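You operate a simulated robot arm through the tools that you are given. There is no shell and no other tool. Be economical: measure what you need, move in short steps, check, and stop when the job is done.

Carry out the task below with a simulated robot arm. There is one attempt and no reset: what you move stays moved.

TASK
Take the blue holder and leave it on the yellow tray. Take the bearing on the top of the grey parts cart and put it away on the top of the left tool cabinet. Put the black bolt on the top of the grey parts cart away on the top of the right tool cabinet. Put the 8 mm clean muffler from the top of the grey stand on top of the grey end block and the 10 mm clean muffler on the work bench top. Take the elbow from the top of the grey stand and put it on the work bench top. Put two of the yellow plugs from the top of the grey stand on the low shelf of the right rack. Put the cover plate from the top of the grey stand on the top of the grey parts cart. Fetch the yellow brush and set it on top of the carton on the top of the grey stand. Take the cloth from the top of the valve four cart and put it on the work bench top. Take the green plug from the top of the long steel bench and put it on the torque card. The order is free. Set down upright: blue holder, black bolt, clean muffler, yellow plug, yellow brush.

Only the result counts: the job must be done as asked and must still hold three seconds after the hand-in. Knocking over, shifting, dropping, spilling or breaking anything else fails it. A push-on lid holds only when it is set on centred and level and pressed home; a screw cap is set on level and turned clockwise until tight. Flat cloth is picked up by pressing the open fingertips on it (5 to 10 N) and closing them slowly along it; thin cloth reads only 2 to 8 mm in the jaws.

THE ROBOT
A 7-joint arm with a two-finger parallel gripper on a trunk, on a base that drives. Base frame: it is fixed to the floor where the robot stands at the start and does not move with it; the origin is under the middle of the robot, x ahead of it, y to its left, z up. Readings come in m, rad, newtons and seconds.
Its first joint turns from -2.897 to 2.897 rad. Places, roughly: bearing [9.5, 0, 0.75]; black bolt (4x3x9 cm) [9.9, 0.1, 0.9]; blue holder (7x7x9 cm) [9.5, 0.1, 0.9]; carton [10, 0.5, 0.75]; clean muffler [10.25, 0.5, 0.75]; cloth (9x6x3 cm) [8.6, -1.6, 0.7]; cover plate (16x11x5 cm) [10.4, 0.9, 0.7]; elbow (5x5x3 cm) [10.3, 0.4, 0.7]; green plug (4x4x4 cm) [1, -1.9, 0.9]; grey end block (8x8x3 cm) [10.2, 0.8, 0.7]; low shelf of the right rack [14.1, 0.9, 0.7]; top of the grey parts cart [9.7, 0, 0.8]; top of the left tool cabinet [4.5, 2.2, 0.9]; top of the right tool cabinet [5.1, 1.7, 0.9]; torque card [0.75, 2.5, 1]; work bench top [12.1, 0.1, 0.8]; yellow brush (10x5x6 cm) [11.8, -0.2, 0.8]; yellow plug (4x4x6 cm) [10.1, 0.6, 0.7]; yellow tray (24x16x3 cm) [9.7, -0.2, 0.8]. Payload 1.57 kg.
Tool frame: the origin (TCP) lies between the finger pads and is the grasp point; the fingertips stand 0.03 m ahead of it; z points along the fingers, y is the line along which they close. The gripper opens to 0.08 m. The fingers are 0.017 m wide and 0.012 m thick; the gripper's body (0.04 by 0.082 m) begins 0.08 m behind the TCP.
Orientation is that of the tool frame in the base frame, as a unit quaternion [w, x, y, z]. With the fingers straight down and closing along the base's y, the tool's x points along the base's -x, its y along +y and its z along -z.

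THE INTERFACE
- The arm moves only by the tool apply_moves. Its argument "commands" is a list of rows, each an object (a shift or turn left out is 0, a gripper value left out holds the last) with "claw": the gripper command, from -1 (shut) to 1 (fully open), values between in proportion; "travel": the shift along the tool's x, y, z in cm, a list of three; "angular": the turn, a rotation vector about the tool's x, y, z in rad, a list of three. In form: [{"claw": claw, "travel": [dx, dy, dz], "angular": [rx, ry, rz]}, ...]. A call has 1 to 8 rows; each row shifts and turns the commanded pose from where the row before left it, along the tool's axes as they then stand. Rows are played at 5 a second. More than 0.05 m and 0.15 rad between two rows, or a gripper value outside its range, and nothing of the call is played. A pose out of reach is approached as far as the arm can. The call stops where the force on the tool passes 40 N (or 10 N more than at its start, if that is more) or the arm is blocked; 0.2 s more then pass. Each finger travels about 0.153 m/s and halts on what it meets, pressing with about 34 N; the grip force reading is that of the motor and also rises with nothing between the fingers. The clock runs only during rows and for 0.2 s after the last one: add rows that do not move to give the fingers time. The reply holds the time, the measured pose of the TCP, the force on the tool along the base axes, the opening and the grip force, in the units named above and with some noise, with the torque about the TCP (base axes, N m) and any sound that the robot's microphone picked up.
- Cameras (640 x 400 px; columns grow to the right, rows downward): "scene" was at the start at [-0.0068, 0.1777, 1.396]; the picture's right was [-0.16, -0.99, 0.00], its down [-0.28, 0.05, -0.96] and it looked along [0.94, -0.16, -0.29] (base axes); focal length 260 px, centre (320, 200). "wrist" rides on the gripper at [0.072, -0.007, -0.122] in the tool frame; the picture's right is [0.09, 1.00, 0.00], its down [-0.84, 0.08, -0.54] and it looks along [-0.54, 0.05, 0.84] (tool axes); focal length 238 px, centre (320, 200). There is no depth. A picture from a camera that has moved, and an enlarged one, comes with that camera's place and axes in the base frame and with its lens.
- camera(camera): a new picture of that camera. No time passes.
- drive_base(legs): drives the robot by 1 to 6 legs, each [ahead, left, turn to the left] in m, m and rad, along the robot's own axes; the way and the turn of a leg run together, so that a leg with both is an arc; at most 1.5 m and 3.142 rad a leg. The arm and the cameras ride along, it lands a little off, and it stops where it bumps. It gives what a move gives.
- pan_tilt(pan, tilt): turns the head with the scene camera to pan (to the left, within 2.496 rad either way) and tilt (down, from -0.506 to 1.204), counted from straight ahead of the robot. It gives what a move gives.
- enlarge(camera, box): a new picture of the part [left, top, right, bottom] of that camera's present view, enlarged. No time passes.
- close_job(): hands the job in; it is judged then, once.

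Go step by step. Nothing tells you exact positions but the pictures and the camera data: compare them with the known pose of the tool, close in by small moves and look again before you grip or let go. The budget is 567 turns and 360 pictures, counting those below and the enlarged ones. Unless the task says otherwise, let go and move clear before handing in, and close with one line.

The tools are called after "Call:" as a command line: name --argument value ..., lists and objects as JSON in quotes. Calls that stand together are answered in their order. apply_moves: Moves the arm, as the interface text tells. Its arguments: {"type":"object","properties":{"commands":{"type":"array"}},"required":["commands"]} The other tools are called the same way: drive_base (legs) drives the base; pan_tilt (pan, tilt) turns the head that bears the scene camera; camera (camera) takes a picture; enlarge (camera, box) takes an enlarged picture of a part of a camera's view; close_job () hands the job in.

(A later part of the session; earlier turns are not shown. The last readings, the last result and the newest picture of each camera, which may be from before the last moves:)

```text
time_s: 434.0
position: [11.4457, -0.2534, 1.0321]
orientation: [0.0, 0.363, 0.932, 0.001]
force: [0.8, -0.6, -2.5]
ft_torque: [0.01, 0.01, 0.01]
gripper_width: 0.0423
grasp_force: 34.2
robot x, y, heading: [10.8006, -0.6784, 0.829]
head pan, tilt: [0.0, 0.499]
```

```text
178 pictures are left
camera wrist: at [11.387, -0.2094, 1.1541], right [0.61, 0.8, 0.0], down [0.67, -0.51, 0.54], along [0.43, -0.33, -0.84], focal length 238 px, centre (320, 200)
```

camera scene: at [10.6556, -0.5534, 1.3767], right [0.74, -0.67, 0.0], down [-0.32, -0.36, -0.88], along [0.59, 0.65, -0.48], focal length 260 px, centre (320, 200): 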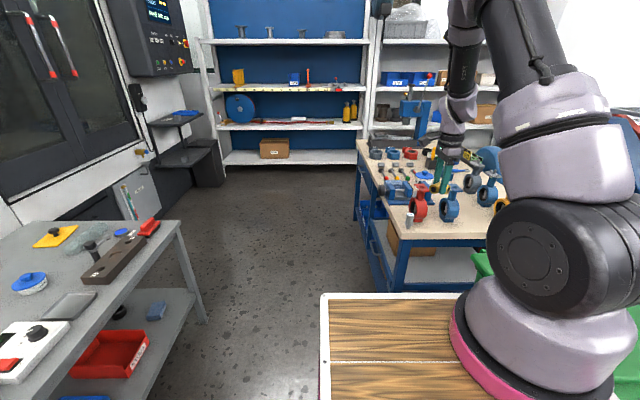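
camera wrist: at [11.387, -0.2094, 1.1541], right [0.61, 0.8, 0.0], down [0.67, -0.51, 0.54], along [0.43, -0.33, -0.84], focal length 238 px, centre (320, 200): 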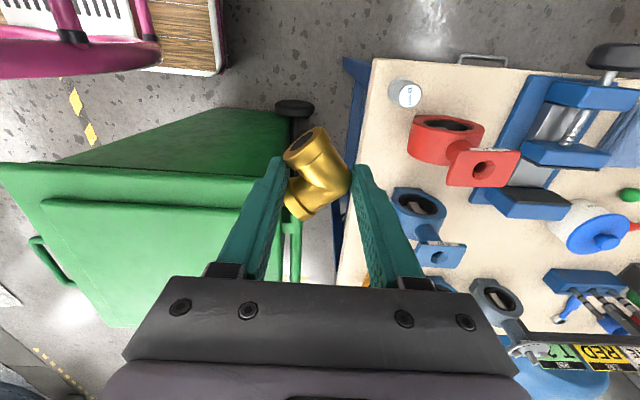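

From here I see a free patch between the muffler, the red valve and the vise. I move the elbow over it.

Call:
apply_moves --commands '[{"travel": [1.16, 4.25, 0]}, {"travel": [1.16, 4.25, 0]}, {"travel": [1.16, 4.25, 0]}, {"travel": [1.16, 4.25, 0]}, {"travel": [0, 0, 4]}, {}]'

Call:
camera --camera "wrist"

Call:
enlarge --camera "scene" --box '[360, 130, 480, 250]'

```text
time_s: 435.4
position: [11.5253, -0.0985, 0.9908]
orientation: [0.001, 0.362, 0.932, 0.0]
force: [0.0, 1.1, -2.1]
ft_torque: [0.03, -0.01, 0.01]
gripper_width: 0.042
grasp_force: 33.7
robot x, y, heading: [10.7994, -0.676, 0.836]
head pan, tilt: [0.0, 0.499]
```

```text
177 pictures are left
camera wrist: at [11.4672, -0.0543, 1.1123], right [0.61, 0.8, 0.0], down [0.67, -0.51, 0.54], along [0.43, -0.33, -0.84], focal length 238 px, centre (320, 200)
```

wrist: 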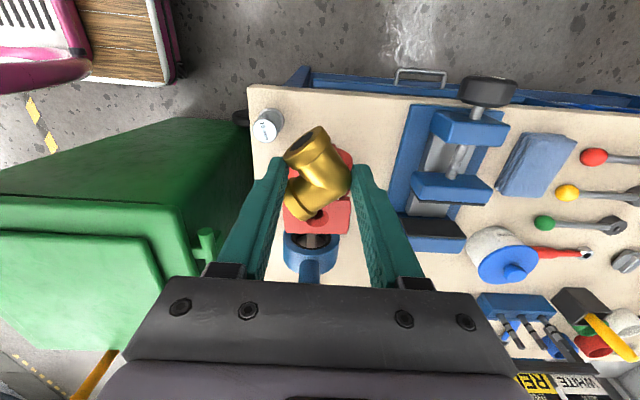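

```text
3.33 times, centred on (420, 190) of scene
camera zoom: at [10.6555, -0.5535, 1.3768], right [0.74, -0.67, 0.0], down [-0.32, -0.35, -0.88], along [0.59, 0.65, -0.48], focal length 868 px, centre (-13, 233)
```

zoom: 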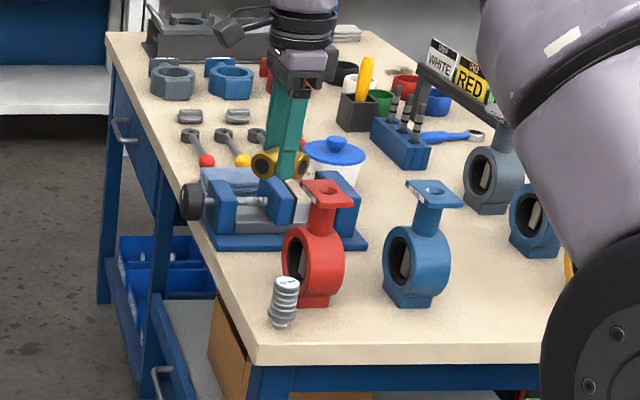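

Call:
apply_moves --commands '[{"travel": [0, 1.2, 4]}, {"travel": [0, 0, 4]}, {"travel": [0, 0, 4]}, {"travel": [0, 0, 2]}, {}]'

Call:
camera --camera "wrist"

Call:
enlarge --camera "scene" --box '[370, 150, 460, 240]'

```text
time_s: 436.6
position: [11.5347, -0.0899, 0.8506]
orientation: [0.0, 0.362, 0.932, 0.001]
force: [-0.1, -0.4, -1.7]
ft_torque: [0.01, 0.02, -0.03]
gripper_width: 0.0421
grasp_force: 33.7
robot x, y, heading: [10.7983, -0.682, 0.835]
head pan, tilt: [0.0, 0.499]
```

```text
175 pictures are left
camera wrist: at [11.4774, -0.0459, 0.9727], right [0.61, 0.8, 0.0], down [0.67, -0.51, 0.54], along [0.43, -0.33, -0.84], focal length 238 px, centre (320, 200)
```

wrist: 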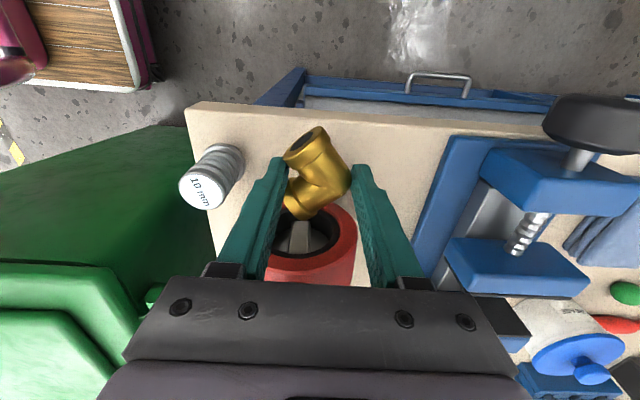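

```text
4.44 times, centred on (415, 195) of scene
camera zoom: at [10.6556, -0.5534, 1.3768], right [0.74, -0.67, 0.0], down [-0.32, -0.35, -0.88], along [0.59, 0.65, -0.48], focal length 1157 px, centre (-102, 222)
```

zoom: 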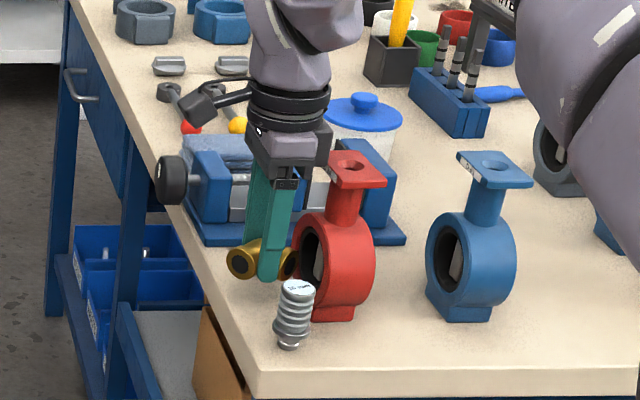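

Call:
apply_moves --commands '[{"travel": [0, 0, 1.5]}, {"travel": [0, 0, 1]}, {}, {"travel": [0, 0, 0.5]}, {}]'

Call:
camera --camera "wrist"

Call:
enlarge --camera "scene" --box '[370, 180, 460, 240]'

```text
time_s: 437.8
position: [11.5352, -0.0887, 0.8219]
orientation: [0.0, 0.362, 0.932, 0.001]
force: [-0.6, 0.4, -2.1]
ft_torque: [0.03, 0.01, 0.01]
gripper_width: 0.0421
grasp_force: 33.4
robot x, y, heading: [10.7978, -0.6749, 0.834]
head pan, tilt: [0.0, 0.499]
```

```text
173 pictures are left
camera wrist: at [11.4772, -0.044, 0.9441], right [0.61, 0.8, 0.0], down [0.67, -0.51, 0.54], along [0.43, -0.33, -0.84], focal length 238 px, centre (320, 200)
```

wrist: 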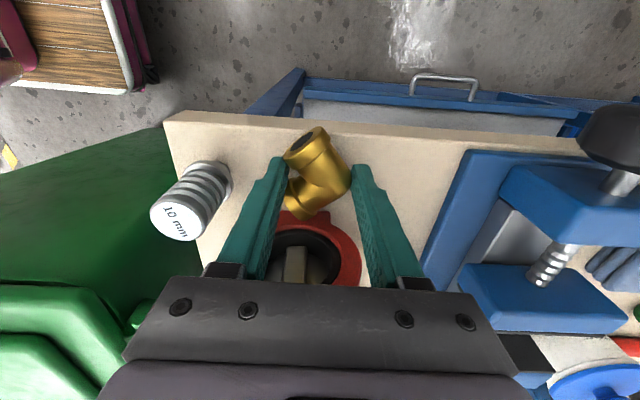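

```text
6.67 times, centred on (415, 210) of scene
camera zoom: at [10.6556, -0.5534, 1.3768], right [0.74, -0.67, 0.0], down [-0.32, -0.35, -0.88], along [0.59, 0.65, -0.48], focal length 1735 px, centre (-313, 133)
```

zoom: 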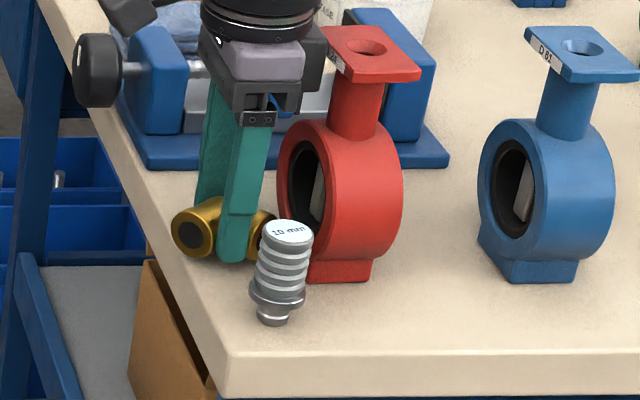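

Call:
apply_moves --commands '[{"travel": [-0.3, 0, 0.4]}, {}, {"travel": [0, 0, 0.3]}, {}]'

```text
time_s: 438.8
position: [11.5376, -0.0898, 0.8164]
orientation: [0.001, 0.363, 0.932, 0.0]
force: [-0.6, 0.4, 0.8]
ft_torque: [-0.12, -0.1, 0.04]
gripper_width: 0.042
grasp_force: 33.7
robot x, y, heading: [10.8023, -0.6803, 0.837]
head pan, tilt: [0.0, 0.499]
```

Call:
apply_moves --commands '[{"travel": [0, 0, 0.15]}, {}, {"claw": 0.15}, {"claw": 0.3}, {}, {"travel": [0, 0, -3]}, {"travel": [0, 0, -4]}, {"travel": [0, 0, -4]}]'

Call:
camera --camera "wrist"

Call:
enlarge --camera "scene" --box '[370, 180, 460, 240]'

```text
time_s: 440.6
position: [11.5384, -0.0888, 0.9241]
orientation: [0.0, 0.362, 0.932, 0.001]
force: [0.2, -0.1, -1.1]
ft_torque: [-0.02, 0.01, -0.01]
gripper_width: 0.0523
grasp_force: 0.0
robot x, y, heading: [10.7976, -0.6776, 0.831]
head pan, tilt: [0.0, 0.499]
```

```text
171 pictures are left
camera wrist: at [11.4795, -0.044, 1.0454], right [0.61, 0.8, 0.0], down [0.67, -0.51, 0.54], along [0.43, -0.33, -0.84], focal length 238 px, centre (320, 200)
```

wrist: 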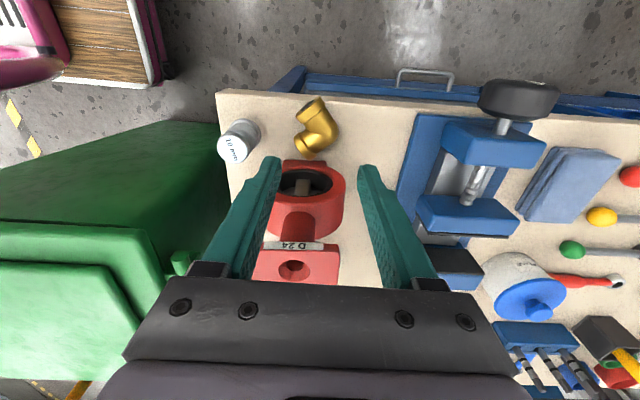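

```text
6.67 times, centred on (415, 210) of scene
camera zoom: at [10.6559, -0.5532, 1.3768], right [0.74, -0.67, 0.0], down [-0.32, -0.35, -0.88], along [0.59, 0.65, -0.48], focal length 1735 px, centre (-313, 133)
```

zoom: 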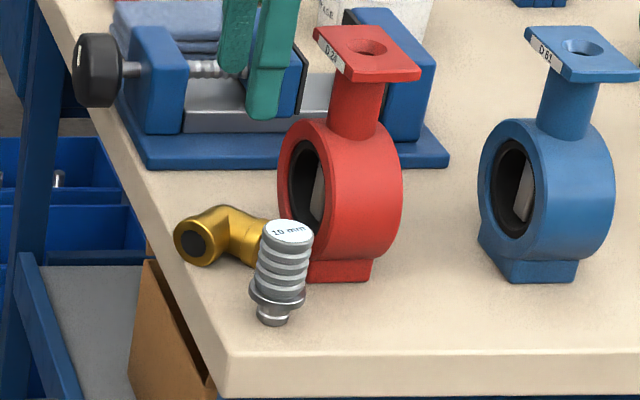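

Elbow is on the bench. Now I examine the right rack's low shelf.

Call:
apply_moves --commands '[{"travel": [0, 0, -4.5]}, {"travel": [0, 0, -4.5]}, {"travel": [0, -4.5, 0]}, {"travel": [0, -4.5, 0]}, {"travel": [0, -4.5, 0]}, {}]'

Call:
enlarge --camera "scene" --box '[350, 50, 540, 170]'

```text
time_s: 442.0
position: [11.4444, -0.188, 1.0156]
orientation: [0.0, 0.363, 0.932, 0.0]
force: [0.6, -0.3, -0.4]
ft_torque: [0.0, 0.01, 0.04]
gripper_width: 0.052
grasp_force: 0.0
robot x, y, heading: [10.8008, -0.6757, 0.835]
head pan, tilt: [0.0, 0.499]
```

```text
3.33 times, centred on (445, 110) of scene
camera zoom: at [10.6557, -0.5534, 1.3768], right [0.74, -0.67, 0.0], down [-0.32, -0.35, -0.88], along [0.59, 0.65, -0.48], focal length 868 px, centre (-97, 500)
```

zoom: 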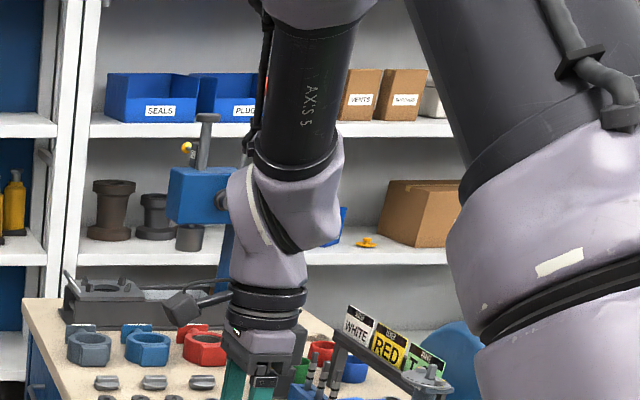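

The low shelf has a free front strip. Plugs will need a tilted grip to fit under the shelf above. I raise the arm and go back to the stand.

Call:
apply_moves --commands '[{"travel": [3, 0, -3.5]}, {"travel": [3, 0, -3.5]}, {}]'

Call:
drive_base --legs '[[-0.33, 0, 0], [0, 0, 1.555], [0.35, 0, 0], [0, -0.8, 0]]'

Call:
camera --camera "wrist"

Call:
camera --camera "scene"

```text
time_s: 442.8
position: [11.3994, -0.1489, 1.085]
orientation: [0.0, 0.361, 0.932, -0.001]
force: [1.3, 0.2, 0.3]
ft_torque: [0.0, -0.02, -0.02]
gripper_width: 0.0517
grasp_force: 0.0
robot x, y, heading: [10.7999, -0.682, 0.831]
head pan, tilt: [0.0, 0.499]
```

```text
time_s: 454.5
position: [10.3844, 0.5241, 1.084]
orientation: [0.0, -0.386, 0.922, 0.001]
force: [-0.9, 0.0, 0.1]
ft_torque: [0.0, -0.02, 0.01]
gripper_width: 0.0515
grasp_force: 0.2
robot x, y, heading: [10.8911, -0.0895, 2.368]
head pan, tilt: [0.0, 0.499]
```

```text
168 pictures are left
camera wrist: at [10.3393, 0.4675, 1.2061], right [-0.78, 0.63, 0.0], down [0.53, 0.65, 0.54], along [0.34, 0.42, -0.84], focal length 238 px, centre (320, 200)
```

wrist: 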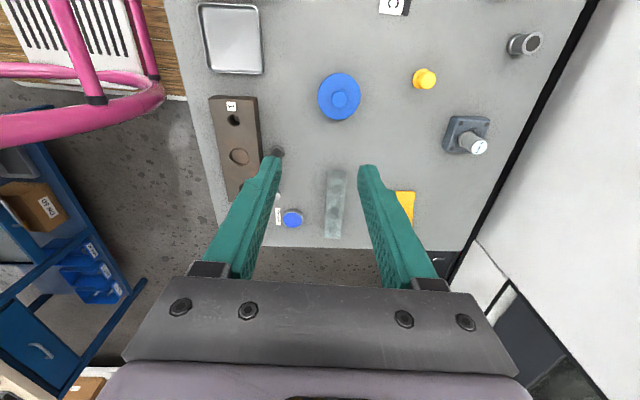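

```text
167 pictures are left
camera scene: at [10.7689, -0.232, 1.3768], right [0.7, 0.72, 0.0], down [0.34, -0.33, -0.88], along [-0.63, 0.61, -0.48], focal length 260 px, centre (320, 200)
```

scene: 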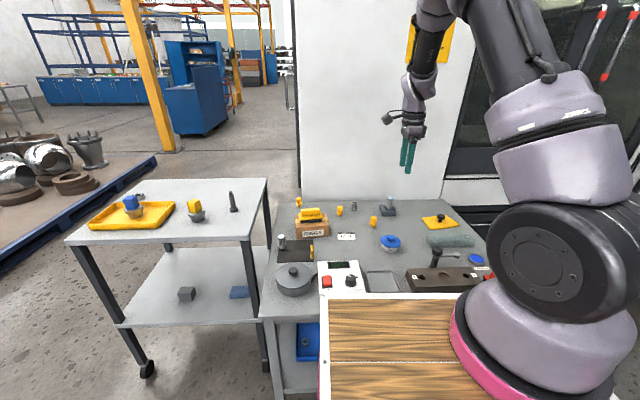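

I rotate the tool to face forward, as a base for the tilted grip.

Call:
apply_moves --commands '[{"angular": [0, 0, -0.143]}, {"angular": [0, 0, -0.143]}, {"angular": [0, 0, -0.143]}, {"angular": [0, 0, -0.143]}, {"angular": [0, 0, -0.143]}, {"angular": [0, 0, -0.143]}, {"angular": [0, 0, -0.143]}, {"angular": [0, 0, -0.143]}]'

Call:
apply_moves --commands '[{"angular": [0, 0, -0.143]}, {"angular": [0, 0, -0.143]}, {"angular": [0, 0, -0.143]}, {"angular": [0, -0.14, 0]}, {"angular": [0, -0.14, 0]}, {"angular": [0, -0.14, 0]}, {"angular": [0, -0.14, 0]}, {"angular": [0, -0.14, 0]}]'

Call:
camera --camera "wrist"

```text
time_s: 456.3
position: [10.3857, 0.5234, 1.0854]
orientation: [-0.001, 0.825, -0.565, 0.0]
force: [-0.1, -1.1, 1.0]
ft_torque: [0.02, 0.03, -0.04]
gripper_width: 0.0519
grasp_force: 0.0
robot x, y, heading: [10.8911, -0.0966, 2.376]
head pan, tilt: [0.0, 0.499]
```

```text
time_s: 458.1
position: [10.3853, 0.5228, 1.0855]
orientation: [-0.13, 0.869, -0.355, -0.319]
force: [0.3, 0.3, -0.4]
ft_torque: [0.01, -0.02, 0.02]
gripper_width: 0.0519
grasp_force: 0.0
robot x, y, heading: [10.8947, -0.0914, 2.372]
head pan, tilt: [0.0, 0.499]
```

```text
166 pictures are left
camera wrist: at [10.4851, 0.4347, 1.1312], right [-0.65, -0.76, -0.06], down [-0.26, 0.15, 0.95], along [-0.72, 0.63, -0.29], focal length 238 px, centre (320, 200)
```

wrist: 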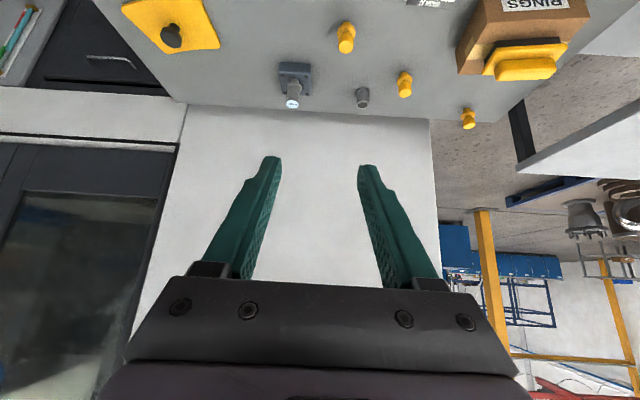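

Call:
apply_moves --commands '[{"claw": 0.4, "travel": [1.3, 0.65, 4.36]}, {"travel": [1.3, 0.65, 4.36]}, {"travel": [1.3, 0.65, 4.36]}, {"travel": [1.3, 0.65, 4.36]}, {"travel": [1.3, 0.65, 4.36]}, {"travel": [1.3, 0.65, 4.36]}, {}]'

Call:
camera --camera "wrist"

Call:
enlarge --camera "scene" --box '[330, 180, 420, 260]'

```text
time_s: 459.7
position: [10.2798, 0.572, 0.8334]
orientation: [-0.13, 0.87, -0.354, -0.319]
force: [-0.1, -0.5, 0.3]
ft_torque: [-0.03, -0.01, -0.01]
gripper_width: 0.0559
grasp_force: 0.0
robot x, y, heading: [10.895, -0.0914, 2.374]
head pan, tilt: [0.0, 0.499]
```

```text
165 pictures are left
camera wrist: at [10.3793, 0.4834, 0.8799], right [-0.65, -0.76, -0.06], down [-0.26, 0.15, 0.95], along [-0.72, 0.63, -0.29], focal length 238 px, centre (320, 200)
```

wrist: 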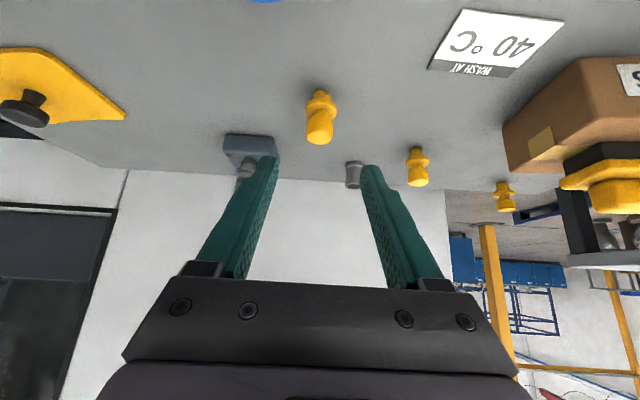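

```text
5.00 times, centred on (375, 220) of scene
camera zoom: at [10.769, -0.2321, 1.3768], right [0.7, 0.72, 0.0], down [0.34, -0.33, -0.88], along [-0.63, 0.61, -0.48], focal length 1301 px, centre (45, 100)
```

zoom: 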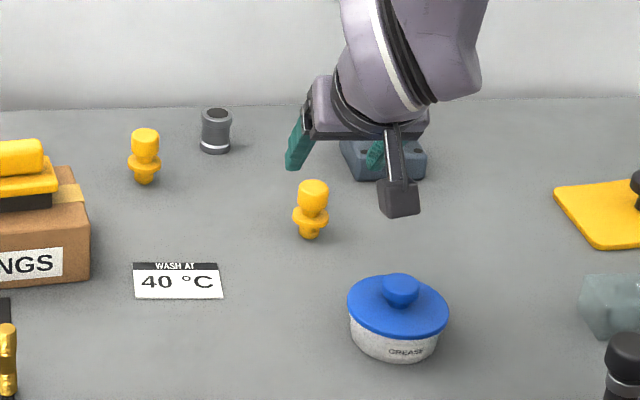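

Call:
apply_moves --commands '[{"travel": [0.1, 0, 3]}, {"travel": [0.1, 0, 3]}, {"travel": [0, 0, 2]}, {}]'

Call:
camera --camera "wrist"

Call:
enlarge --camera "scene" --box '[350, 195, 410, 245]'

```text
time_s: 460.7
position: [10.2444, 0.6079, 0.7697]
orientation: [-0.129, 0.87, -0.353, -0.318]
force: [0.5, -0.6, -0.4]
ft_torque: [-0.03, 0.0, 0.03]
gripper_width: 0.0561
grasp_force: 0.1
robot x, y, heading: [10.8928, -0.0912, 2.369]
head pan, tilt: [0.0, 0.499]
```

```text
163 pictures are left
camera wrist: at [10.344, 0.5187, 0.817], right [-0.65, -0.76, -0.06], down [-0.26, 0.15, 0.95], along [-0.72, 0.63, -0.29], focal length 238 px, centre (320, 200)
```

wrist: 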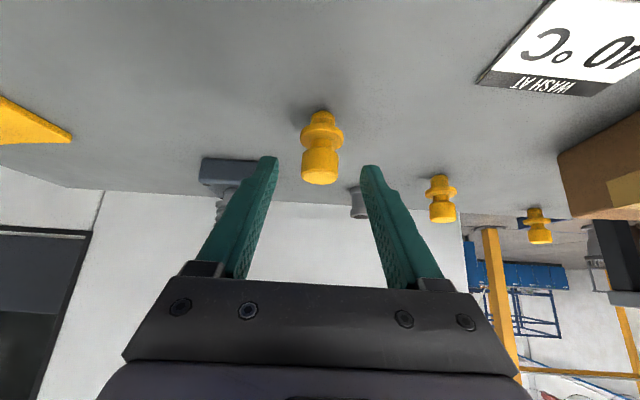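

```text
8.00 times, centred on (380, 220) of scene
camera zoom: at [10.7689, -0.2321, 1.3768], right [0.7, 0.72, 0.0], down [0.34, -0.33, -0.88], along [-0.63, 0.61, -0.48], focal length 2082 px, centre (-160, 40)
```

zoom: 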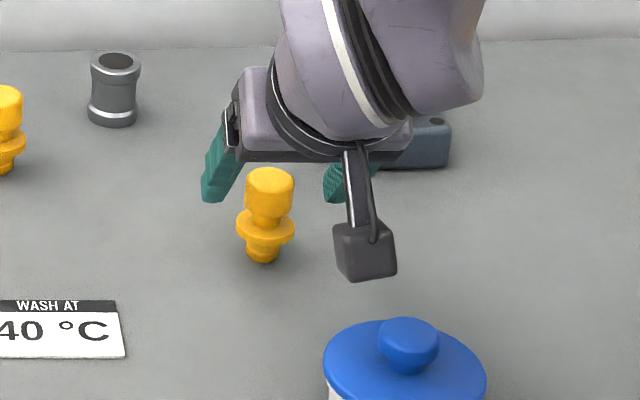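

Call:
apply_moves --commands '[{"travel": [0, 0, 1]}, {"travel": [0, 0, 0.8]}, {}, {"claw": 0}, {"claw": -0.3}, {"claw": -1}, {}, {}]'

Call:
camera --camera "wrist"

Call:
enlarge --camera "scene" --box '[350, 195, 410, 245]'

```text
time_s: 462.5
position: [10.2362, 0.6159, 0.7566]
orientation: [-0.129, 0.87, -0.354, -0.318]
force: [0.6, -0.6, -0.8]
ft_torque: [-0.02, -0.01, 0.02]
gripper_width: 0.0246
grasp_force: 34.0
robot x, y, heading: [10.891, -0.0928, 2.368]
head pan, tilt: [0.0, 0.499]
```

```text
161 pictures are left
camera wrist: at [10.3355, 0.5269, 0.8039], right [-0.65, -0.76, -0.06], down [-0.26, 0.15, 0.95], along [-0.72, 0.63, -0.29], focal length 238 px, centre (320, 200)
```

wrist: 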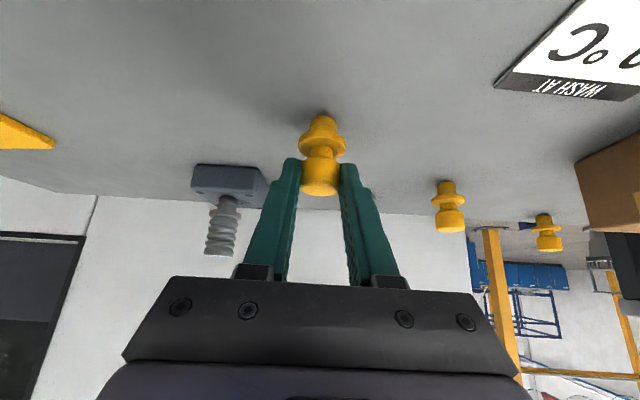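

```text
8.00 times, centred on (380, 220) of scene
camera zoom: at [10.7689, -0.232, 1.3768], right [0.7, 0.72, 0.0], down [0.34, -0.33, -0.88], along [-0.63, 0.61, -0.48], focal length 2082 px, centre (-160, 40)
```

zoom: 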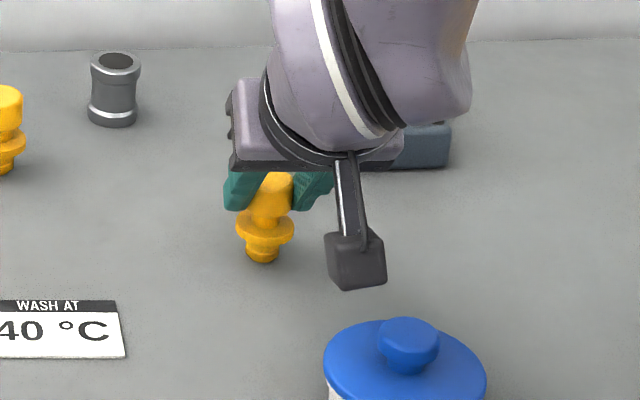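

Plug gripped by its head with tilt. I lift straight up and retract.

Call:
apply_moves --commands '[{"travel": [-1.3, 0, -1.53]}, {"travel": [-2.9, 0, -3.44]}, {"travel": [-2.9, 0, -3.44]}, {"travel": [-2.9, 0, -3.44]}, {"travel": [-2.9, 0, -3.44]}, {"travel": [-2.9, 0, -3.44]}, {"travel": [-2.9, 0, -3.44]}, {}]'

Call:
apply_moves --commands '[{"travel": [3.44, 0, -2.9]}, {"travel": [3.44, 0, -2.9]}, {"travel": [3.44, 0, -2.9]}, {"travel": [3.44, 0, -2.9]}, {}]'

Call:
camera --camera "wrist"

```text
time_s: 464.3
position: [10.2373, 0.6164, 1.049]
orientation: [-0.129, 0.87, -0.354, -0.317]
force: [0.0, 0.3, 0.5]
ft_torque: [-0.02, -0.03, 0.0]
gripper_width: 0.0246
grasp_force: 33.7
robot x, y, heading: [10.8872, -0.0948, 2.375]
head pan, tilt: [0.0, 0.499]
```

```text
time_s: 465.5
position: [10.365, 0.4892, 1.0491]
orientation: [-0.13, 0.87, -0.354, -0.318]
force: [0.3, 0.2, 0.0]
ft_torque: [0.0, 0.01, -0.02]
gripper_width: 0.0246
grasp_force: 34.3
robot x, y, heading: [10.8978, -0.0976, 2.37]
head pan, tilt: [0.0, 0.499]
```

```text
159 pictures are left
camera wrist: at [10.4653, 0.4003, 1.0955], right [-0.65, -0.76, -0.06], down [-0.26, 0.15, 0.95], along [-0.72, 0.63, -0.29], focal length 238 px, centre (320, 200)
```

wrist: 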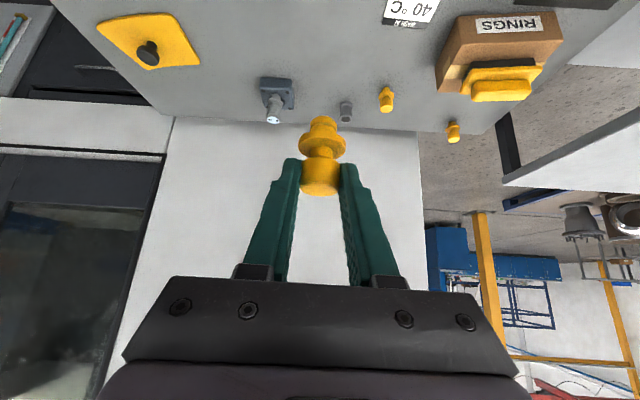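

Plug held upright. I drive round and up the corridor towards the rack.

Call:
drive_base --legs '[[0, 0.8, 0], [-0.1, 0, 0], [0, 0, -1.535], [1.3, 0.08, 0], [0.95, 0, 0]]'

Call:
pan_tilt --pan -0.3 --tilt 0.5

Call:
camera --camera "scene"

Call:
camera --camera "wrist"

```text
time_s: 485.1
position: [12.5007, 1.4788, 1.0487]
orientation: [0.316, -0.366, 0.865, 0.134]
force: [-0.2, -0.3, -0.7]
ft_torque: [0.02, 0.01, 0.05]
gripper_width: 0.0248
grasp_force: 33.9
robot x, y, heading: [11.9244, 0.9485, 0.804]
head pan, tilt: [0.0, 0.499]
```

```text
time_s: 485.9
position: [12.5015, 1.4786, 1.0483]
orientation: [0.316, -0.366, 0.865, 0.133]
force: [-0.5, -0.9, -0.3]
ft_torque: [-0.01, 0.03, 0.01]
gripper_width: 0.0246
grasp_force: 33.3
robot x, y, heading: [11.9197, 0.9485, 0.801]
head pan, tilt: [-0.3, 0.499]
```

```text
158 pictures are left
camera scene: at [11.7964, 1.0551, 1.3768], right [0.48, -0.88, 0.0], down [-0.42, -0.23, -0.88], along [0.77, 0.42, -0.48], focal length 260 px, centre (320, 200)
```

scene: 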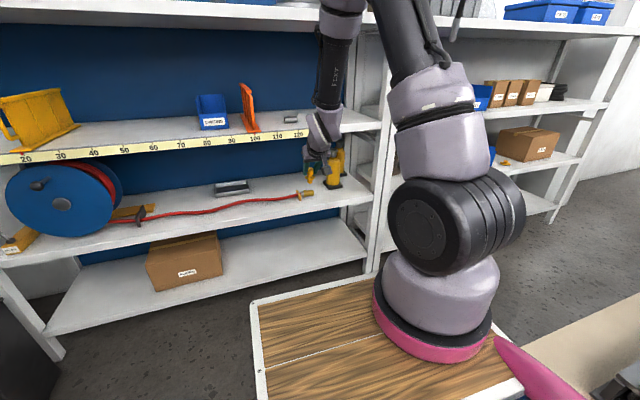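

```text
157 pictures are left
camera wrist: at [12.4124, 1.3779, 1.0955], right [-0.76, 0.64, -0.06], down [0.15, 0.26, 0.95], along [0.63, 0.72, -0.29], focal length 238 px, centre (320, 200)
```

wrist: 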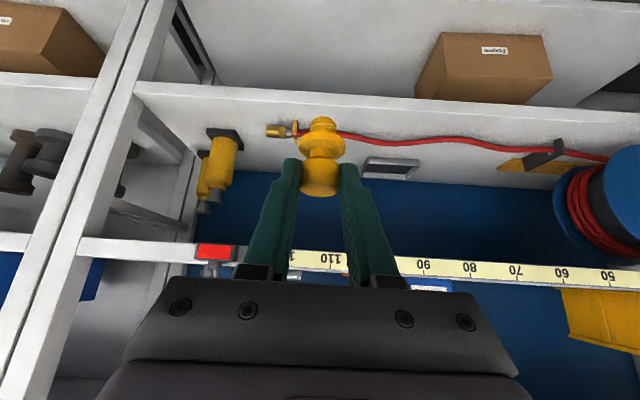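

Call:
pan_tilt --pan -0.85 --tilt 0.5

Call:
camera --camera "scene"

Call:
enlarge --camera "wrist" --box '[0, 0, 200, 300]'

```text
time_s: 486.8
position: [12.5015, 1.4779, 1.0491]
orientation: [0.316, -0.366, 0.865, 0.134]
force: [-0.6, -0.3, -0.6]
ft_torque: [0.02, -0.01, -0.01]
gripper_width: 0.0242
grasp_force: 33.6
robot x, y, heading: [11.9157, 0.9433, 0.803]
head pan, tilt: [-0.85, 0.499]
```

```text
156 pictures are left
camera scene: at [11.8077, 1.007, 1.3768], right [-0.04, -1.0, 0.0], down [-0.48, 0.02, -0.88], along [0.88, -0.04, -0.48], focal length 260 px, centre (320, 200)
```

scene: 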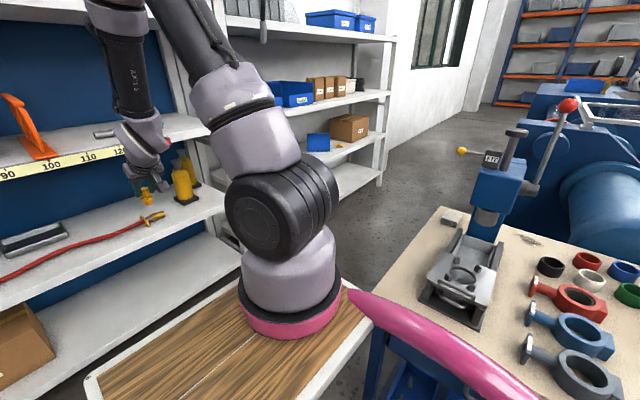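

```text
1.33 times, centred on (100, 150) of wrist
camera zoom: at [12.4124, 1.3779, 1.0955], right [-0.76, 0.64, -0.06], down [0.15, 0.26, 0.95], along [0.63, 0.72, -0.29], focal length 318 px, centre (613, 267)
```

zoom: 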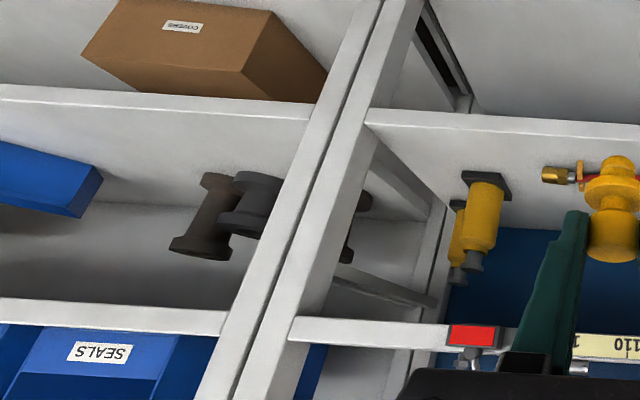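

The right rack's low shelf is at z≈0.66 with its front edge at some distance. I'll turn to face along the rack behind the bench, with the shelf on my left. First retract a little.

Call:
apply_moves --commands '[{"travel": [3.44, 0, -2.9]}, {"travel": [3.44, 0, -2.9]}, {"travel": [3.44, 0, -2.9]}, {}]'

Call:
drive_base --legs '[[0.25, 0, 0], [0, 0, -1.54]]'

Call:
pan_tilt --pan 0.3 --tilt 0.5

Call:
camera --camera "scene"

```text
time_s: 487.8
position: [12.4241, 1.4017, 1.0523]
orientation: [0.315, -0.366, 0.865, 0.133]
force: [-0.5, 0.6, -0.6]
ft_torque: [0.01, 0.0, 0.0]
gripper_width: 0.0248
grasp_force: 33.8
out of reach, approached as far as the arm can: row 3
robot x, y, heading: [11.9243, 0.948, 0.802]
head pan, tilt: [-0.85, 0.499]
```

```text
time_s: 492.7
position: [12.7212, 0.8631, 1.052]
orientation: [0.334, 0.205, 0.917, -0.076]
force: [0.0, -0.4, -0.4]
ft_torque: [-0.01, 0.0, -0.01]
gripper_width: 0.025
grasp_force: 34.4
robot x, y, heading: [12.1296, 1.1928, -0.431]
head pan, tilt: [-0.85, 0.499]
stopped in leg 2: the robot was blocked; the commanded pose is now the measured one
```

```text
time_s: 494.1
position: [12.7211, 0.8628, 1.0524]
orientation: [0.334, 0.204, 0.917, -0.074]
force: [0.7, 0.3, -0.6]
ft_torque: [0.01, 0.02, 0.02]
gripper_width: 0.0246
grasp_force: 33.5
robot x, y, heading: [12.1257, 1.1877, -0.43]
head pan, tilt: [0.3, 0.499]
```

```text
154 pictures are left
camera scene: at [12.2084, 1.3952, 1.3768], right [-0.13, -0.99, 0.0], down [-0.47, 0.06, -0.88], along [0.87, -0.12, -0.48], focal length 260 px, centre (320, 200)
```

scene: 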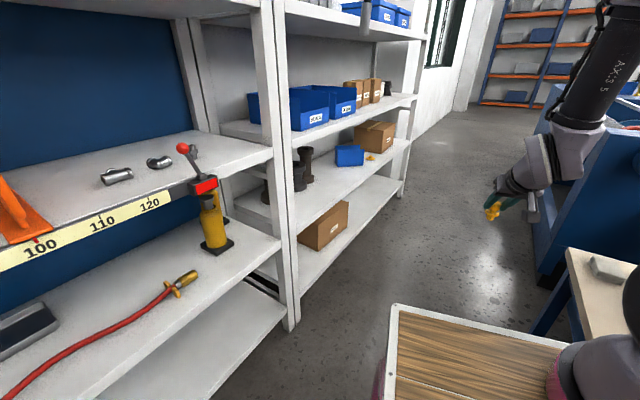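

The base corner touched the bench corner; I sidestep left, then finish the turn.

Call:
drive_base --legs '[[0, 0.3, 0], [0, 0, -0.3]]'

Call:
pan_tilt --pan -0.6 --tilt 0.6

Call:
camera --camera "scene"

Call:
pan_tilt --pan 0.5 --tilt 0.6

Call:
camera --camera "scene"

```text
time_s: 497.1
position: [12.7202, 0.9697, 1.0536]
orientation: [0.32, 0.34, 0.876, -0.124]
force: [0.1, -0.1, -0.3]
ft_torque: [0.04, -0.01, 0.02]
gripper_width: 0.0245
grasp_force: 33.5
robot x, y, heading: [12.2504, 1.4584, -0.739]
head pan, tilt: [0.3, 0.499]
```

```text
time_s: 498.3
position: [12.7202, 0.969, 1.0526]
orientation: [0.319, 0.34, 0.876, -0.124]
force: [0.2, -0.3, -0.1]
ft_torque: [0.01, 0.03, -0.02]
gripper_width: 0.0243
grasp_force: 34.1
robot x, y, heading: [12.2487, 1.4585, -0.738]
head pan, tilt: [-0.6, 0.6]
```

```text
153 pictures are left
camera scene: at [12.3274, 1.5836, 1.3677], right [-0.97, -0.23, 0.0], down [-0.13, 0.55, -0.83], along [0.19, -0.8, -0.56], focal length 260 px, centre (320, 200)
```

scene: 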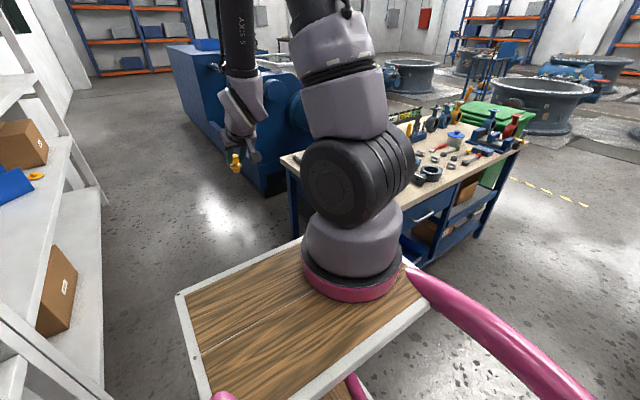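

```text
time_s: 499.6
position: [12.7207, 0.9685, 1.0522]
orientation: [0.32, 0.34, 0.876, -0.124]
force: [-0.2, 0.8, -0.2]
ft_torque: [0.0, 0.02, 0.03]
gripper_width: 0.0246
grasp_force: 34.0
robot x, y, heading: [12.252, 1.4583, -0.739]
head pan, tilt: [0.499, 0.6]
```

```text
152 pictures are left
camera scene: at [12.3929, 1.6486, 1.3677], right [-0.24, -0.97, 0.0], down [-0.55, 0.13, -0.83], along [0.8, -0.2, -0.56], focal length 260 px, centre (320, 200)
```

scene: 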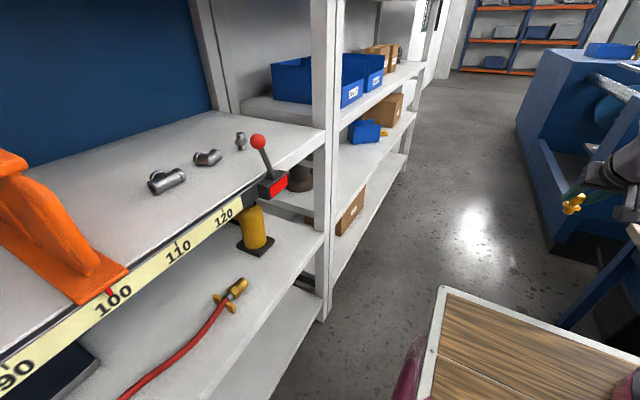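

Call:
drive_base --legs '[[0.45, 0.0, 0]]'

Call:
pan_tilt --pan 0.9 --tilt 0.6

Call:
camera --camera "scene"

```text
time_s: 502.3
position: [13.0519, 0.6686, 1.0515]
orientation: [0.32, 0.34, 0.876, -0.124]
force: [0.2, -1.1, 0.6]
ft_torque: [0.0, 0.01, 0.02]
gripper_width: 0.0244
grasp_force: 33.9
robot x, y, heading: [12.5812, 1.1587, -0.734]
head pan, tilt: [0.499, 0.6]
```

```text
time_s: 503.2
position: [13.0525, 0.6697, 1.0528]
orientation: [0.32, 0.339, 0.876, -0.124]
force: [-0.1, -0.2, 0.8]
ft_torque: [0.03, -0.03, -0.04]
gripper_width: 0.0246
grasp_force: 33.8
robot x, y, heading: [12.5828, 1.1604, -0.738]
head pan, tilt: [0.901, 0.6]
```

```text
151 pictures are left
camera scene: at [12.725, 1.3834, 1.3677], right [0.16, -0.99, 0.0], down [-0.56, -0.09, -0.83], along [0.81, 0.13, -0.56], focal length 260 px, centre (320, 200)
```

scene: 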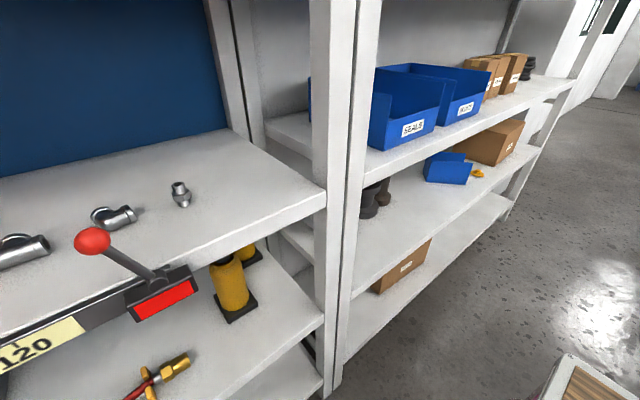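

The shelf's front strip is free. I drive 0.15 m more and swing the tilted hand left toward the shelf, staying outside it for now.

Call:
drive_base --legs '[[0.15, 0.0, 0]]'

Call:
apply_moves --commands '[{"travel": [1.9, 4.06, -1.6], "angular": [-0.092, 0, -0.1094]}, {"travel": [1.435, 4.37, -1.21], "angular": [-0.092, 0, -0.1094]}, {"travel": [0.943, 4.59, -0.794], "angular": [-0.092, 0, -0.1094]}, {"travel": [0.432, 4.72, -0.364], "angular": [-0.092, 0, -0.1094]}, {"travel": [-0.084, 4.756, 0.071], "angular": [-0.092, 0, -0.1094]}, {"travel": [-0.605, 4.69, 0.509], "angular": [-0.092, 0, -0.1094]}]'

Call:
apply_moves --commands '[{"travel": [-1.108, 4.53, 0.933], "angular": [-0.092, 0, -0.1094]}, {"travel": [-1.59, 4.28, 1.34], "angular": [-0.092, 0, -0.1094]}, {"travel": [-2.04, 3.94, 1.72], "angular": [-0.092, 0, -0.1094]}, {}]'

Call:
camera --camera "wrist"

Call:
camera --camera "scene"

```text
time_s: 504.6
position: [13.1666, 0.5643, 1.052]
orientation: [0.32, 0.34, 0.876, -0.124]
force: [1.2, 0.4, -0.2]
ft_torque: [-0.03, 0.0, 0.01]
gripper_width: 0.0246
grasp_force: 33.7
robot x, y, heading: [12.6975, 1.0556, -0.736]
head pan, tilt: [0.901, 0.6]
```

```text
time_s: 506.0
position: [13.2636, 0.8262, 1.0572]
orientation: [0.342, -0.055, 0.938, 0.02]
force: [0.5, -0.9, -0.7]
ft_torque: [0.03, 0.07, 0.0]
gripper_width: 0.0246
grasp_force: 34.0
out of reach, approached as far as the arm can: row 1, 2, 3, 4
robot x, y, heading: [12.6978, 1.0524, -0.738]
head pan, tilt: [0.901, 0.6]
```

```text
time_s: 507.0
position: [13.2904, 0.967, 1.0577]
orientation: [0.33, -0.254, 0.904, 0.092]
force: [0.0, 0.3, -0.3]
ft_torque: [0.02, 0.02, -0.02]
gripper_width: 0.0246
grasp_force: 34.1
robot x, y, heading: [12.6981, 1.054, -0.739]
head pan, tilt: [0.901, 0.6]
```

```text
150 pictures are left
camera wrist: at [13.1796, 0.893, 1.1042], right [-0.58, 0.81, -0.06], down [0.21, 0.22, 0.95], along [0.79, 0.54, -0.3], focal length 238 px, centre (320, 200)
```

wrist: 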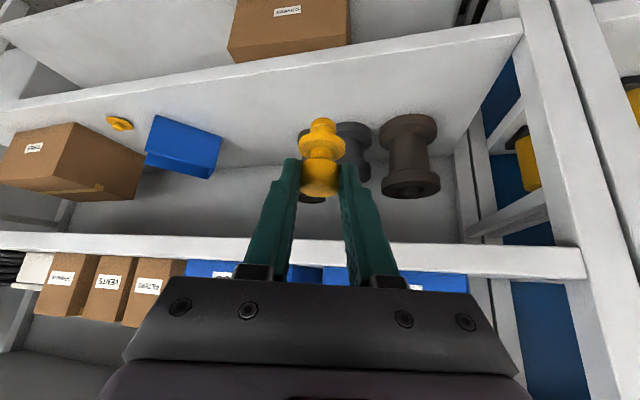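

```text
149 pictures are left
camera scene: at [12.8396, 1.2795, 1.3677], right [0.16, -0.99, 0.0], down [-0.56, -0.09, -0.83], along [0.81, 0.13, -0.56], focal length 260 px, centre (320, 200)
```

scene: 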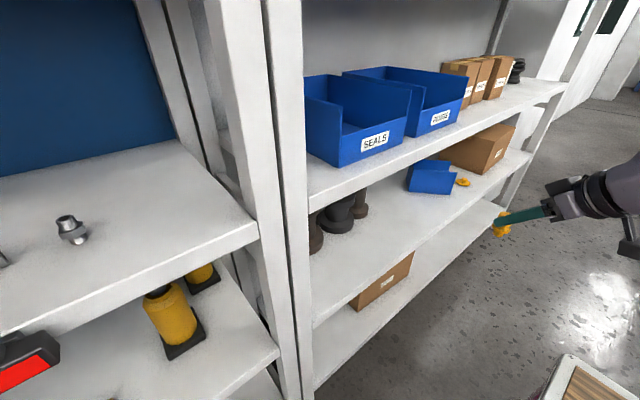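

Clear view of the free front area on the low shelf. I lower outside the shelf to entry height.

Call:
apply_moves --commands '[{"angular": [-0.077, 0, -0.092]}, {"angular": [-0.077, 0, -0.092]}, {"travel": [2.9, 0, 3.44]}, {"travel": [2.9, 0, 3.44]}, {"travel": [2.9, 0, 3.44]}, {"travel": [2.9, 0, 3.44]}, {"travel": [2.9, 0, 3.44]}, {"travel": [1.9, 0, 2.3]}]'

Call:
camera --camera "wrist"

Call:
camera --camera "scene"

```text
time_s: 508.8
position: [13.2853, 0.9679, 0.8024]
orientation: [0.317, -0.36, 0.868, 0.13]
force: [0.0, 0.1, -0.6]
ft_torque: [0.0, 0.0, 0.0]
gripper_width: 0.0244
grasp_force: 34.1
robot x, y, heading: [12.6996, 1.0526, -0.74]
head pan, tilt: [0.901, 0.6]
```

```text
148 pictures are left
camera wrist: at [13.1962, 0.8684, 0.85], right [-0.75, 0.65, -0.06], down [0.15, 0.26, 0.95], along [0.64, 0.71, -0.3], focal length 238 px, centre (320, 200)
```

wrist: 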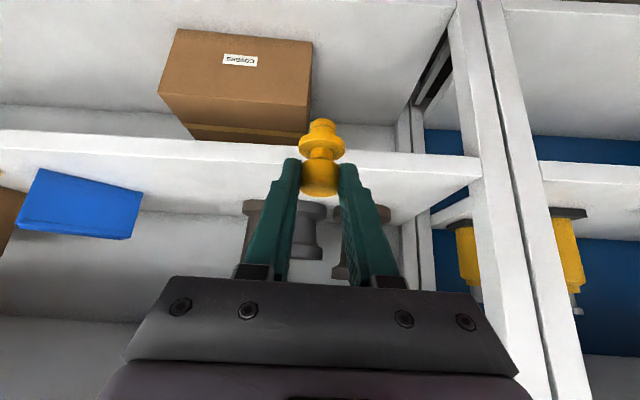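

```text
147 pictures are left
camera scene: at [12.8395, 1.2796, 1.3677], right [0.16, -0.99, 0.0], down [-0.56, -0.09, -0.83], along [0.81, 0.13, -0.56], focal length 260 px, centre (320, 200)
```

scene: 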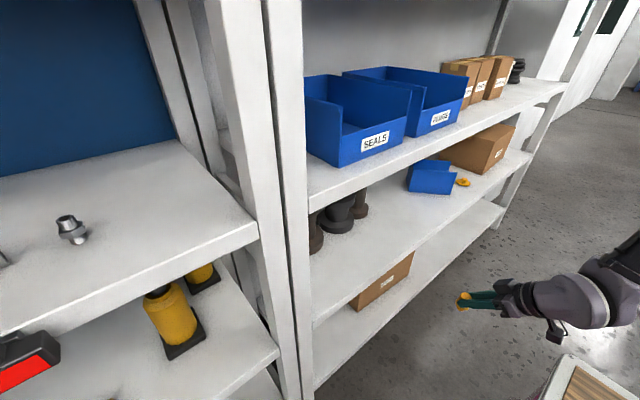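

Call:
apply_moves --commands '[{"travel": [-3.44, 0, 2.9]}, {"travel": [-3.44, 0, 2.9]}, {"travel": [-3.44, 0, 2.9]}, {"travel": [-3.44, 0, 2.9]}, {"travel": [-3.44, 0, 2.9]}, {"travel": [-3.44, 0, 2.9]}, {}]'

Call:
camera --camera "wrist"

Call:
camera --camera "scene"

```text
time_s: 510.4
position: [13.4814, 1.1582, 0.8026]
orientation: [0.315, -0.361, 0.868, 0.13]
force: [0.4, -0.4, -0.1]
ft_torque: [0.01, 0.0, 0.0]
gripper_width: 0.0245
grasp_force: 34.0
robot x, y, heading: [12.697, 1.0527, -0.735]
head pan, tilt: [0.901, 0.6]
```

```text
146 pictures are left
camera wrist: at [13.3915, 1.0595, 0.8498], right [-0.75, 0.65, -0.06], down [0.15, 0.26, 0.95], along [0.64, 0.71, -0.3], focal length 238 px, centre (320, 200)
```

wrist: 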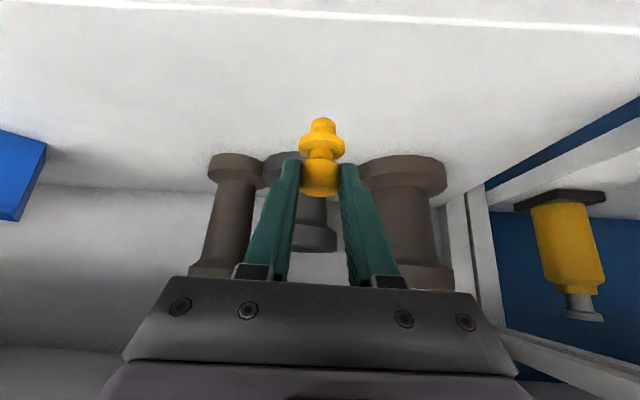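

```text
145 pictures are left
camera scene: at [12.8397, 1.2795, 1.3677], right [0.16, -0.99, 0.0], down [-0.56, -0.09, -0.83], along [0.81, 0.13, -0.56], focal length 260 px, centre (320, 200)
```

scene: 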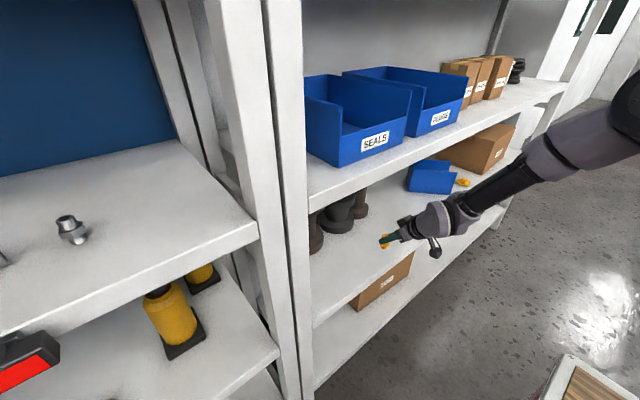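

Call:
apply_moves --commands '[{"travel": [-2.5, 0, 2.1]}, {"travel": [2.6, 0, 3.06]}, {"travel": [1.95, 0, 2.3]}, {}]'

Call:
camera --camera "wrist"

Call:
enlarge --camera "scene" --box '[340, 190, 460, 280]'

```text
time_s: 511.4
position: [13.5034, 1.1794, 0.7325]
orientation: [0.316, -0.361, 0.868, 0.13]
force: [0.1, 0.2, -0.3]
ft_torque: [-0.02, 0.02, 0.0]
gripper_width: 0.0246
grasp_force: 34.0
robot x, y, heading: [12.6989, 1.0553, -0.735]
head pan, tilt: [0.901, 0.6]
```

```text
144 pictures are left
camera wrist: at [13.4131, 1.0817, 0.7793], right [-0.75, 0.65, -0.06], down [0.15, 0.26, 0.95], along [0.64, 0.71, -0.3], focal length 238 px, centre (320, 200)
```

wrist: 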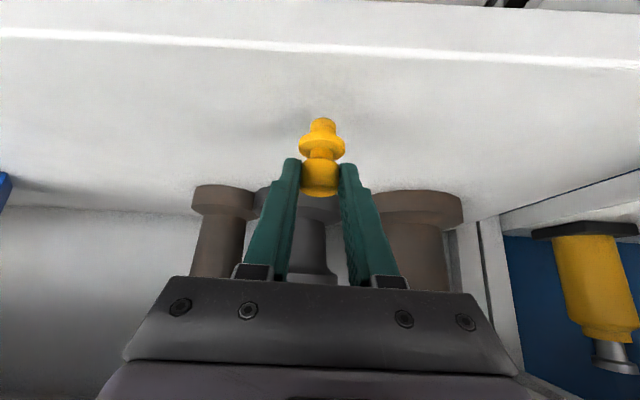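

```text
4.44 times, centred on (400, 235) of scene
camera zoom: at [12.8397, 1.2796, 1.3677], right [0.16, -0.99, 0.0], down [-0.56, -0.09, -0.83], along [0.81, 0.13, -0.56], focal length 1157 px, centre (-36, 44)
```

zoom: 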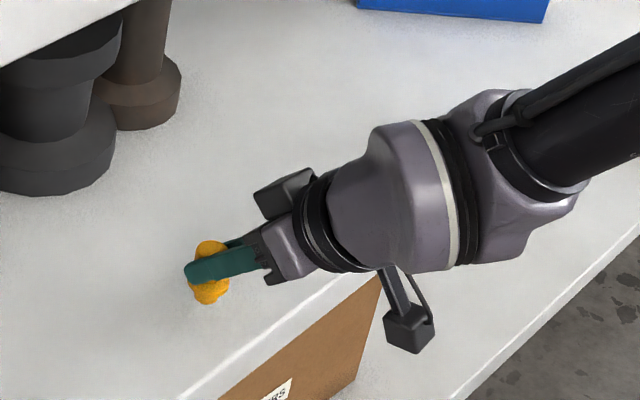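

Call:
apply_moves --commands '[{"travel": [0.5, 0, 0.6]}, {}, {"travel": [0.26, 0, 0.3]}, {}]'

Call:
apply_moves --commands '[{"travel": [0.19, 0, 0.23]}, {}]'

```text
time_s: 512.4
position: [13.5036, 1.182, 0.7202]
orientation: [0.317, -0.36, 0.868, 0.131]
force: [-0.5, -0.1, -0.9]
ft_torque: [-0.02, 0.04, 0.03]
gripper_width: 0.0247
grasp_force: 33.9
robot x, y, heading: [12.7001, 1.051, -0.74]
head pan, tilt: [0.901, 0.6]
```

```text
time_s: 513.0
position: [13.5041, 1.1822, 0.7173]
orientation: [0.318, -0.359, 0.868, 0.13]
force: [1.1, -0.8, 1.4]
ft_torque: [-0.04, -0.04, 0.0]
gripper_width: 0.0245
grasp_force: 34.2
robot x, y, heading: [12.6976, 1.0552, -0.734]
head pan, tilt: [0.901, 0.6]
```

Call:
apply_moves --commands '[{"travel": [0.13, 0, 0.15]}, {}]'

Call:
enlarge --camera "scene" --box '[360, 210, 420, 260]'

```text
time_s: 513.6
position: [13.504, 1.1809, 0.7162]
orientation: [0.318, -0.359, 0.868, 0.13]
force: [-3.3, -1.2, 16.2]
ft_torque: [0.19, -0.04, 0.02]
gripper_width: 0.0242
grasp_force: 34.4
robot x, y, heading: [12.6945, 1.0532, -0.734]
head pan, tilt: [0.901, 0.6]
```

```text
8.00 times, centred on (390, 235) of scene
camera zoom: at [12.839, 1.2794, 1.3678], right [0.16, -0.99, 0.0], down [-0.56, -0.09, -0.83], along [0.81, 0.13, -0.56], focal length 2082 px, centre (-240, -80)
```

zoom: 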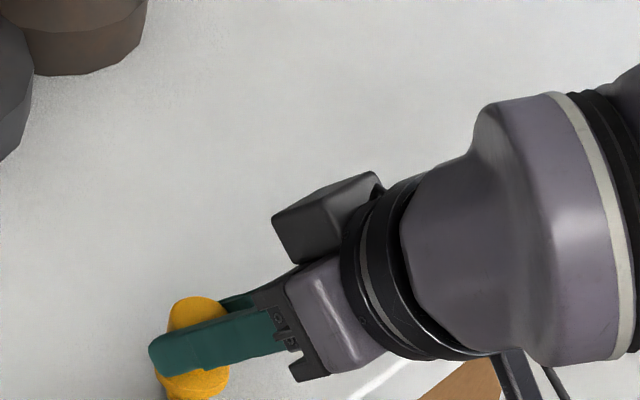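

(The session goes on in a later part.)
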